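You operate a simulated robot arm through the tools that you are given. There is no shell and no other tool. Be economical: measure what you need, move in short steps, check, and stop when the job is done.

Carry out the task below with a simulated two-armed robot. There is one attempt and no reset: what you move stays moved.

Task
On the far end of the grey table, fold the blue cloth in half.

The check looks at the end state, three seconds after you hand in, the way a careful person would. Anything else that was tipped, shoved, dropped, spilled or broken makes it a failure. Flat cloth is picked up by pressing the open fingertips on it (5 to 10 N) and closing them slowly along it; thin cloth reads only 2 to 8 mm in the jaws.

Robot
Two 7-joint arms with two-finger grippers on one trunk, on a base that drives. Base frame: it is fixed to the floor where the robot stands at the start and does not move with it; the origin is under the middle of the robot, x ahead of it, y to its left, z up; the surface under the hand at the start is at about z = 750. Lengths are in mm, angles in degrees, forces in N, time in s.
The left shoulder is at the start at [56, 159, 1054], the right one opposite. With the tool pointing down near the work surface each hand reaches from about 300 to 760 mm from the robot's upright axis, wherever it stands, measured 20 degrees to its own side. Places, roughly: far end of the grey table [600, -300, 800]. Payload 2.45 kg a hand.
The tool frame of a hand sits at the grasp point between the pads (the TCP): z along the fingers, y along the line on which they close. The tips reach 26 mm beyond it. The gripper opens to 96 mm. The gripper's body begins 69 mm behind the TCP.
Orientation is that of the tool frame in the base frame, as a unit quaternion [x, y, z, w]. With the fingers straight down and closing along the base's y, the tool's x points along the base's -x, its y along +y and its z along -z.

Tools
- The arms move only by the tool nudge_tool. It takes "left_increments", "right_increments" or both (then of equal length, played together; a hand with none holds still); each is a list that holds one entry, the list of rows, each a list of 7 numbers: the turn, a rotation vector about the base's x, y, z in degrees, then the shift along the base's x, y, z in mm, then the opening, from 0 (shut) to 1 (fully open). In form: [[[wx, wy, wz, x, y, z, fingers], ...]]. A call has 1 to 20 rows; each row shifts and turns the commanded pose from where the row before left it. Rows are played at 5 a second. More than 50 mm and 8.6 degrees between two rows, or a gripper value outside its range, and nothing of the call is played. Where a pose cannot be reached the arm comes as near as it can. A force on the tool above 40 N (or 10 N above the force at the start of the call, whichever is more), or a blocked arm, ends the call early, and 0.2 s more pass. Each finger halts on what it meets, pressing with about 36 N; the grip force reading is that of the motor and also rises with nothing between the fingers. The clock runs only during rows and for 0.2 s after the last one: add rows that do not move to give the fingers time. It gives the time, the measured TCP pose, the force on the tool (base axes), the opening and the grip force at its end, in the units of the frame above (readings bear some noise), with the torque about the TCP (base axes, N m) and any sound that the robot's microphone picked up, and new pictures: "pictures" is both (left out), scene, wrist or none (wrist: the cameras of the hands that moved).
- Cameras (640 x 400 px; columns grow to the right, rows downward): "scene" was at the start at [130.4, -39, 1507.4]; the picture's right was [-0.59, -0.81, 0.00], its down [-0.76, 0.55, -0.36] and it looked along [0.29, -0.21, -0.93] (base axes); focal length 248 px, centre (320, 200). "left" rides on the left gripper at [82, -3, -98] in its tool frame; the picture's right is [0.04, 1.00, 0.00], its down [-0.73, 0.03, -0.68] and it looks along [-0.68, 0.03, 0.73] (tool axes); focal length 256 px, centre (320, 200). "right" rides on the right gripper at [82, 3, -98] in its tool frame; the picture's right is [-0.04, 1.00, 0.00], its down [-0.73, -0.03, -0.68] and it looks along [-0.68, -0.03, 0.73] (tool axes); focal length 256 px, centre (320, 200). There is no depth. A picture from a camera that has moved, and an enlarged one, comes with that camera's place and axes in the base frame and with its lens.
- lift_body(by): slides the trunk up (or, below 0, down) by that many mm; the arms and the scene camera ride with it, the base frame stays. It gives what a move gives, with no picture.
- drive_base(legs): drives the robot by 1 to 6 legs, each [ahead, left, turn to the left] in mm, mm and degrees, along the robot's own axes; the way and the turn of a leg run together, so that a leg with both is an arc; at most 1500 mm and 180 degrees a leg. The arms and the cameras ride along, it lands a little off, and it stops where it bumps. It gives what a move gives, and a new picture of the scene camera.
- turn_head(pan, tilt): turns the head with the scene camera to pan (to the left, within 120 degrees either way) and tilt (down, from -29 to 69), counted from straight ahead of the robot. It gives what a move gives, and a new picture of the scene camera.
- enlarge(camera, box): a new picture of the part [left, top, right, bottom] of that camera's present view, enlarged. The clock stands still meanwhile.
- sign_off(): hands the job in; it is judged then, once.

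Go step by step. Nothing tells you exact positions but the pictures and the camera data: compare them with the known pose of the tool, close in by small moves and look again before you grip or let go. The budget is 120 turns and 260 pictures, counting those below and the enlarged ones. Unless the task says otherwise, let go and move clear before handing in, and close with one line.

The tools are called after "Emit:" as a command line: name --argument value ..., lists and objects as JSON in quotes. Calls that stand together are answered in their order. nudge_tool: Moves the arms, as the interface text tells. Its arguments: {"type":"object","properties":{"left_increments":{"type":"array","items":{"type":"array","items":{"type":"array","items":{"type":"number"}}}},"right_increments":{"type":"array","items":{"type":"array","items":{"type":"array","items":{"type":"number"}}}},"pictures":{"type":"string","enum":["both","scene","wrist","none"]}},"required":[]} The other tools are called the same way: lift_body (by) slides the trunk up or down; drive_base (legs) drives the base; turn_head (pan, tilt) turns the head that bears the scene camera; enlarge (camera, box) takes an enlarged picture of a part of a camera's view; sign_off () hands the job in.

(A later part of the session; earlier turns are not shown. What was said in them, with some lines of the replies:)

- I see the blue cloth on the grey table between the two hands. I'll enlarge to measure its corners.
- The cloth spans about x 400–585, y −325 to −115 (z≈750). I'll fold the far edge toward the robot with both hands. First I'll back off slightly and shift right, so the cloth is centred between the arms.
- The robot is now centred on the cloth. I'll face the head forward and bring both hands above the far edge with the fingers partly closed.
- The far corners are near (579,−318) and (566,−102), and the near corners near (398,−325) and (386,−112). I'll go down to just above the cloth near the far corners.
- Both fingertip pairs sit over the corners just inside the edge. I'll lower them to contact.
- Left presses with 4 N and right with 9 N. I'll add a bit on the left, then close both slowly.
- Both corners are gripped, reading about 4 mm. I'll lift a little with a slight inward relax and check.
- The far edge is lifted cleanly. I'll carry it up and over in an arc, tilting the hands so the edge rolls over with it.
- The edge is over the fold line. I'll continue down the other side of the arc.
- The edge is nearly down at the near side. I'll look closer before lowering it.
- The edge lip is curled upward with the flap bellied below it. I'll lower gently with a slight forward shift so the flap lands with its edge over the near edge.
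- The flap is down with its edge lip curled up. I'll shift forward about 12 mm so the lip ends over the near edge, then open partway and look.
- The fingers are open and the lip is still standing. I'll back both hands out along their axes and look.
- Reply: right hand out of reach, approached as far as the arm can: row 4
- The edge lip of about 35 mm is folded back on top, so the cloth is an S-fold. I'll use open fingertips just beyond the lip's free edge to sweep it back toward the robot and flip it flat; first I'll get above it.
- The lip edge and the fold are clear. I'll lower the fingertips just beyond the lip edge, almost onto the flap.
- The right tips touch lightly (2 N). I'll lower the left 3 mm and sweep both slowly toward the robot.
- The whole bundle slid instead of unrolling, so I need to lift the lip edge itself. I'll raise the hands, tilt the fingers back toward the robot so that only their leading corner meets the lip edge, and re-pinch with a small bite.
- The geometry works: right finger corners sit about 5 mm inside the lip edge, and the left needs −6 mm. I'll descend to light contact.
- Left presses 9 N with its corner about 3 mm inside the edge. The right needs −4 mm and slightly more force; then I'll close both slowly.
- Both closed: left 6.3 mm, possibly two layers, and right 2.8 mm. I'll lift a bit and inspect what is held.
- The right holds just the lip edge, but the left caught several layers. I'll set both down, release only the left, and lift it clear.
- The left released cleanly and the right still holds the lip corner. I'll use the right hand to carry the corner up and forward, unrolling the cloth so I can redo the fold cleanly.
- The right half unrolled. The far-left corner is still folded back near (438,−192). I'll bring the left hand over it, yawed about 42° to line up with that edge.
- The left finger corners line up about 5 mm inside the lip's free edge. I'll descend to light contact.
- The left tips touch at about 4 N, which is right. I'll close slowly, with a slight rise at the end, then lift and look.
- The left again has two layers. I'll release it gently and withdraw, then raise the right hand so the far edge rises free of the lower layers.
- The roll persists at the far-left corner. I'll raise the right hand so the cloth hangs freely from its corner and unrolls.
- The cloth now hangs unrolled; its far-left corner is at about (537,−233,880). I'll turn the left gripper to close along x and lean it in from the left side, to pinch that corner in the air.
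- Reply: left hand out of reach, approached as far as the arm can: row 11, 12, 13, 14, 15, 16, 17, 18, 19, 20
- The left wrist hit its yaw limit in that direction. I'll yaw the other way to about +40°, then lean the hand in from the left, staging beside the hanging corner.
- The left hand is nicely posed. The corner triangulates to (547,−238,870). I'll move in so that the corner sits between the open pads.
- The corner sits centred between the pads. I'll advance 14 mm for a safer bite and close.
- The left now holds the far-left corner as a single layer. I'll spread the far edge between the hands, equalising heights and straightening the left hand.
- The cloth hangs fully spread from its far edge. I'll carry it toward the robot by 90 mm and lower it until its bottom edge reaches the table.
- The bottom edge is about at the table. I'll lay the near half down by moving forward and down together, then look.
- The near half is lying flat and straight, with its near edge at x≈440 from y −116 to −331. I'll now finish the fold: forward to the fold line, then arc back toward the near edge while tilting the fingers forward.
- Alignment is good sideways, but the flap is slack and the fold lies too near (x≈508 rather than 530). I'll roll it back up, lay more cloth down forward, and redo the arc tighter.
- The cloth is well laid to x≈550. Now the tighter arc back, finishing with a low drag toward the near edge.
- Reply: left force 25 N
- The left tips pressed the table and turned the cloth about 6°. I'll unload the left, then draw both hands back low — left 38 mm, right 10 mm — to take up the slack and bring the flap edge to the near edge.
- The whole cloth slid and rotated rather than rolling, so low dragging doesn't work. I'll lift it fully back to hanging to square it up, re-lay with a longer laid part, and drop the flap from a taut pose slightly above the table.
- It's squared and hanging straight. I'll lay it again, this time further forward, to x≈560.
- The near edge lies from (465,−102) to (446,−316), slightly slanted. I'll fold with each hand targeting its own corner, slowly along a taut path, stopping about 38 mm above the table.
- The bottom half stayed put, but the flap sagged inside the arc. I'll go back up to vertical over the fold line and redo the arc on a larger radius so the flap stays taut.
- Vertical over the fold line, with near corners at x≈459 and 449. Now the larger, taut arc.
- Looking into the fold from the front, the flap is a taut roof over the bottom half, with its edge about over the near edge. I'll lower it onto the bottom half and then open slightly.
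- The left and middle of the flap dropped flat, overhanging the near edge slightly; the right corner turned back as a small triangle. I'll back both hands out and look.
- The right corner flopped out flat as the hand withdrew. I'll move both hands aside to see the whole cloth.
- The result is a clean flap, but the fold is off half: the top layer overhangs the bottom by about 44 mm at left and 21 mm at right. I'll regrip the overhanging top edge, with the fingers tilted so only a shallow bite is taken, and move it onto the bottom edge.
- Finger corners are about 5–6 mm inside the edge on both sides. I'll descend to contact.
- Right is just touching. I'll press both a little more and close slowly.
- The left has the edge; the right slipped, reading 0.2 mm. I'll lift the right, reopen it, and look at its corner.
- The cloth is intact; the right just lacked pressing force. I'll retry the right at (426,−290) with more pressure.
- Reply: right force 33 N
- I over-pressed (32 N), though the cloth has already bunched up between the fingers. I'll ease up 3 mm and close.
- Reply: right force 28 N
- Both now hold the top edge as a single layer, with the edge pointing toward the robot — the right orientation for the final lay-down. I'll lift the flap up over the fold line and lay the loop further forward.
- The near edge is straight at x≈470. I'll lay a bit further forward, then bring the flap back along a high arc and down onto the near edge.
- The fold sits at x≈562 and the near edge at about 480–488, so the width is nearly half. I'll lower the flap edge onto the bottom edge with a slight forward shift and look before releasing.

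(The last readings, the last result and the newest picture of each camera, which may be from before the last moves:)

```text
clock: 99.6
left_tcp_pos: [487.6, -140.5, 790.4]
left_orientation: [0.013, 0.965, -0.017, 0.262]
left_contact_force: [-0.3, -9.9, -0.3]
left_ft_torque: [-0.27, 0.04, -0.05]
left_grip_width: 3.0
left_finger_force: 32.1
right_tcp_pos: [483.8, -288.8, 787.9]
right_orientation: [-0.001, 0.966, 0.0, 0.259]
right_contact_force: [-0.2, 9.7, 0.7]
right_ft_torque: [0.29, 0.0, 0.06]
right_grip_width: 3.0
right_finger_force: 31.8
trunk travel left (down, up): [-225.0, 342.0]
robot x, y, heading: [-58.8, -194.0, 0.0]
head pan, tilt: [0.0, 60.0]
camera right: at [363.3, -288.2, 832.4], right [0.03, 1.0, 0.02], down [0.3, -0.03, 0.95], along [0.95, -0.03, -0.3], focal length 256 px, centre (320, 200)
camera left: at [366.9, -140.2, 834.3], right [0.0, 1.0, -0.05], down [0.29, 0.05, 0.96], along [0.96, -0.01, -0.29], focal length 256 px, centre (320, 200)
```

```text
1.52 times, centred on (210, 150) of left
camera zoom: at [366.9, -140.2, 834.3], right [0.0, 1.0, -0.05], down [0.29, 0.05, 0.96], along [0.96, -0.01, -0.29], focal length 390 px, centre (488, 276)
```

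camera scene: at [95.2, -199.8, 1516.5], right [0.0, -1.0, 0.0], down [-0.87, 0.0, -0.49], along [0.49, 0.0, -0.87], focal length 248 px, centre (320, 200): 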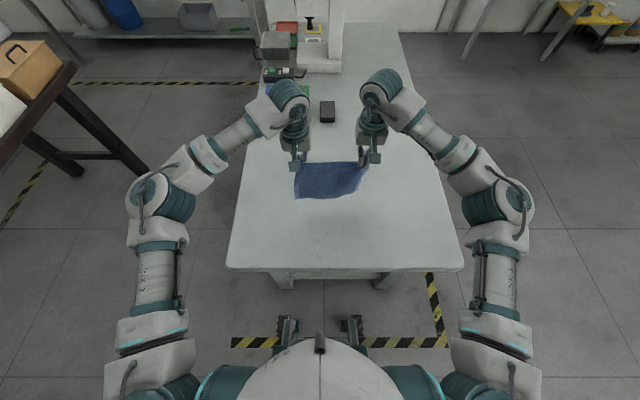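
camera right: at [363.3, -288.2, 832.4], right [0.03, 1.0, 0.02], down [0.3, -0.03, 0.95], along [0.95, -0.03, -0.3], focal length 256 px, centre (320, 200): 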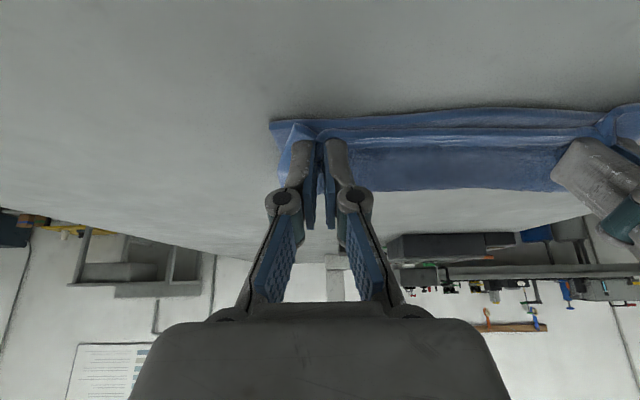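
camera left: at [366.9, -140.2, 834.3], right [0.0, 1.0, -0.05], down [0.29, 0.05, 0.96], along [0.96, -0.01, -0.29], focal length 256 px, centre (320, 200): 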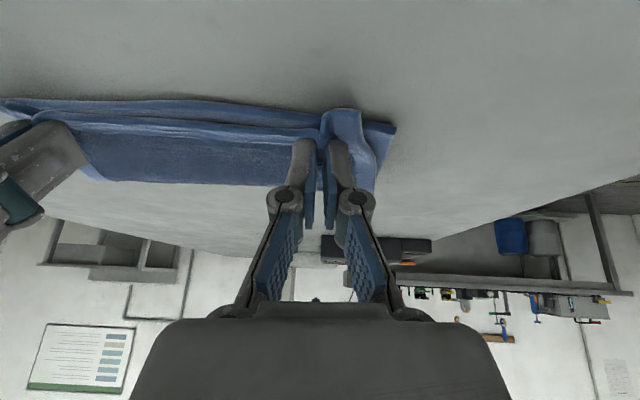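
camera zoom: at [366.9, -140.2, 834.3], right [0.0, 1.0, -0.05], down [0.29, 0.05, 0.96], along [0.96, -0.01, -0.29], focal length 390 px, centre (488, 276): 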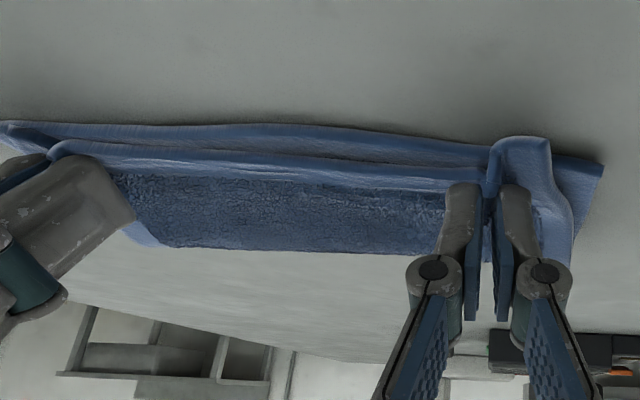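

The top edge sits within a few mm of the bottom edge. I'll lower the last few mm, open, and lift away.

Emit:
nudge_tool --left_increments '[[[0, 0, 0, 0, 0, -3, 0], [0, 0, 0, 0, 0, -2, 0], [0, 0, 0, 0, 0, 0, 0.1], [0, 0, 0, 0, 0, 0, 0.2], [0, 0, 0, 0, 0, 0, 0.3], [0, 0, 0, 0, 0, 0, 0.35], [0, 0, 0, 0, 0, 10, 0.35], [0, 0, 0, 0, 0, 30, 0.35], [0, 0, 0, 0, 10, 40, 0.35], [0, 8, 0, 0, 40, 30, 0.35], [0, 8, 0, 0, 45, 0, 0.35], [0, 8, 0, 0, 45, 0, 0.35]]]' --right_increments '[[[0, 0, 0, 0, 0, -2, 0], [0, 0, 0, 0, 0, -1, 0], [0, 0, 0, 0, 0, 0, 0.1], [0, 0, 0, 0, 0, 0, 0.2], [0, 0, 0, 0, 0, 0, 0.3], [0, 0, 0, 0, 0, 0, 0.35], [0, 0, 0, 0, 0, 10, 0.35], [0, 0, 0, 0, 0, 30, 0.35], [0, 0, 0, 0, -10, 40, 0.35], [0, 8, 0, 0, -40, 30, 0.35], [0, 8, 0, 0, -45, 0, 0.35], [0, 8, 0, 0, -45, 0, 0.35]]]' --pictures "wrist"

Emit:
enlarge --camera "scene" --box '[272, 170, 384, 240]'

```text
clock: 102.2
left_tcp_pos: [488.3, 0.2, 893.9]
left_orientation: [0.009, 0.998, -0.019, 0.055]
left_contact_force: [-0.3, -0.4, 0.6]
left_ft_torque: [0.02, -0.03, 0.0]
left_grip_width: 33.8
left_finger_force: 0.1
right_tcp_pos: [477.9, -430.0, 894.7]
right_orientation: [-0.001, 0.999, 0.001, 0.052]
right_contact_force: [-0.1, 0.3, 0.1]
right_ft_torque: [0.03, -0.01, -0.01]
right_grip_width: 33.5
right_finger_force: 0.1
trunk travel left (down, up): [-225.0, 342.0]
robot x, y, heading: [-57.3, -199.3, 0.0]
head pan, tilt: [0.0, 60.0]
camera right: at [387.7, -428.7, 984.4], right [0.04, 1.0, 0.01], down [0.66, -0.03, 0.75], along [0.75, -0.02, -0.66], focal length 256 px, centre (320, 200)
camera left: at [396.2, 1.0, 983.8], right [-0.02, 1.0, -0.04], down [0.66, 0.05, 0.75], along [0.76, -0.01, -0.66], focal length 256 px, centre (320, 200)
```

right: 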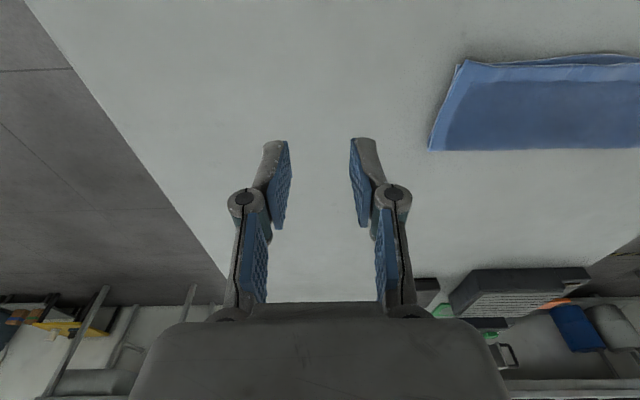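
left: 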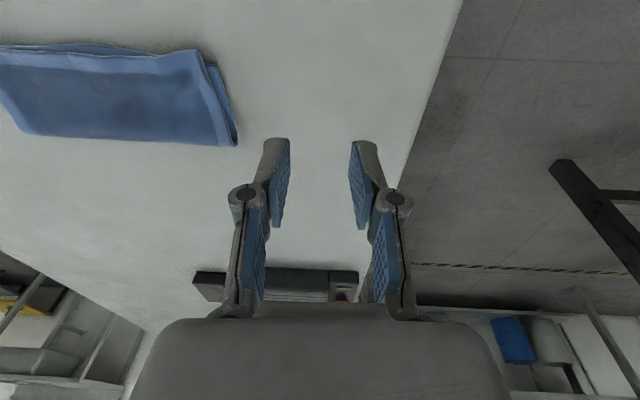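

```text
5.71 times, centred on (328, 205) of scene
camera zoom: at [94.3, -199.7, 1516.5], right [0.0, -1.0, 0.0], down [-0.87, 0.0, -0.5], along [0.5, 0.0, -0.87], focal length 1414 px, centre (274, 171)
```

zoom: 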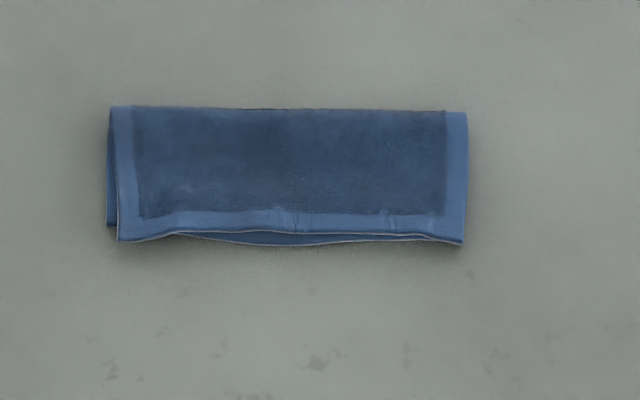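

The cloth is folded neatly in half with its edges matching within about 10 mm. Both hands are clear and nothing else was touched, so I'm handing in.

Emit:
sign_off

```text
The job is handed in.
```

The blue cloth is folded in half on the far end of the grey table, with its edges matching to within about 10 mm. It lies about 10 cm further from the robot than it started. Both hands are clear, and nothing else on the table was touched.
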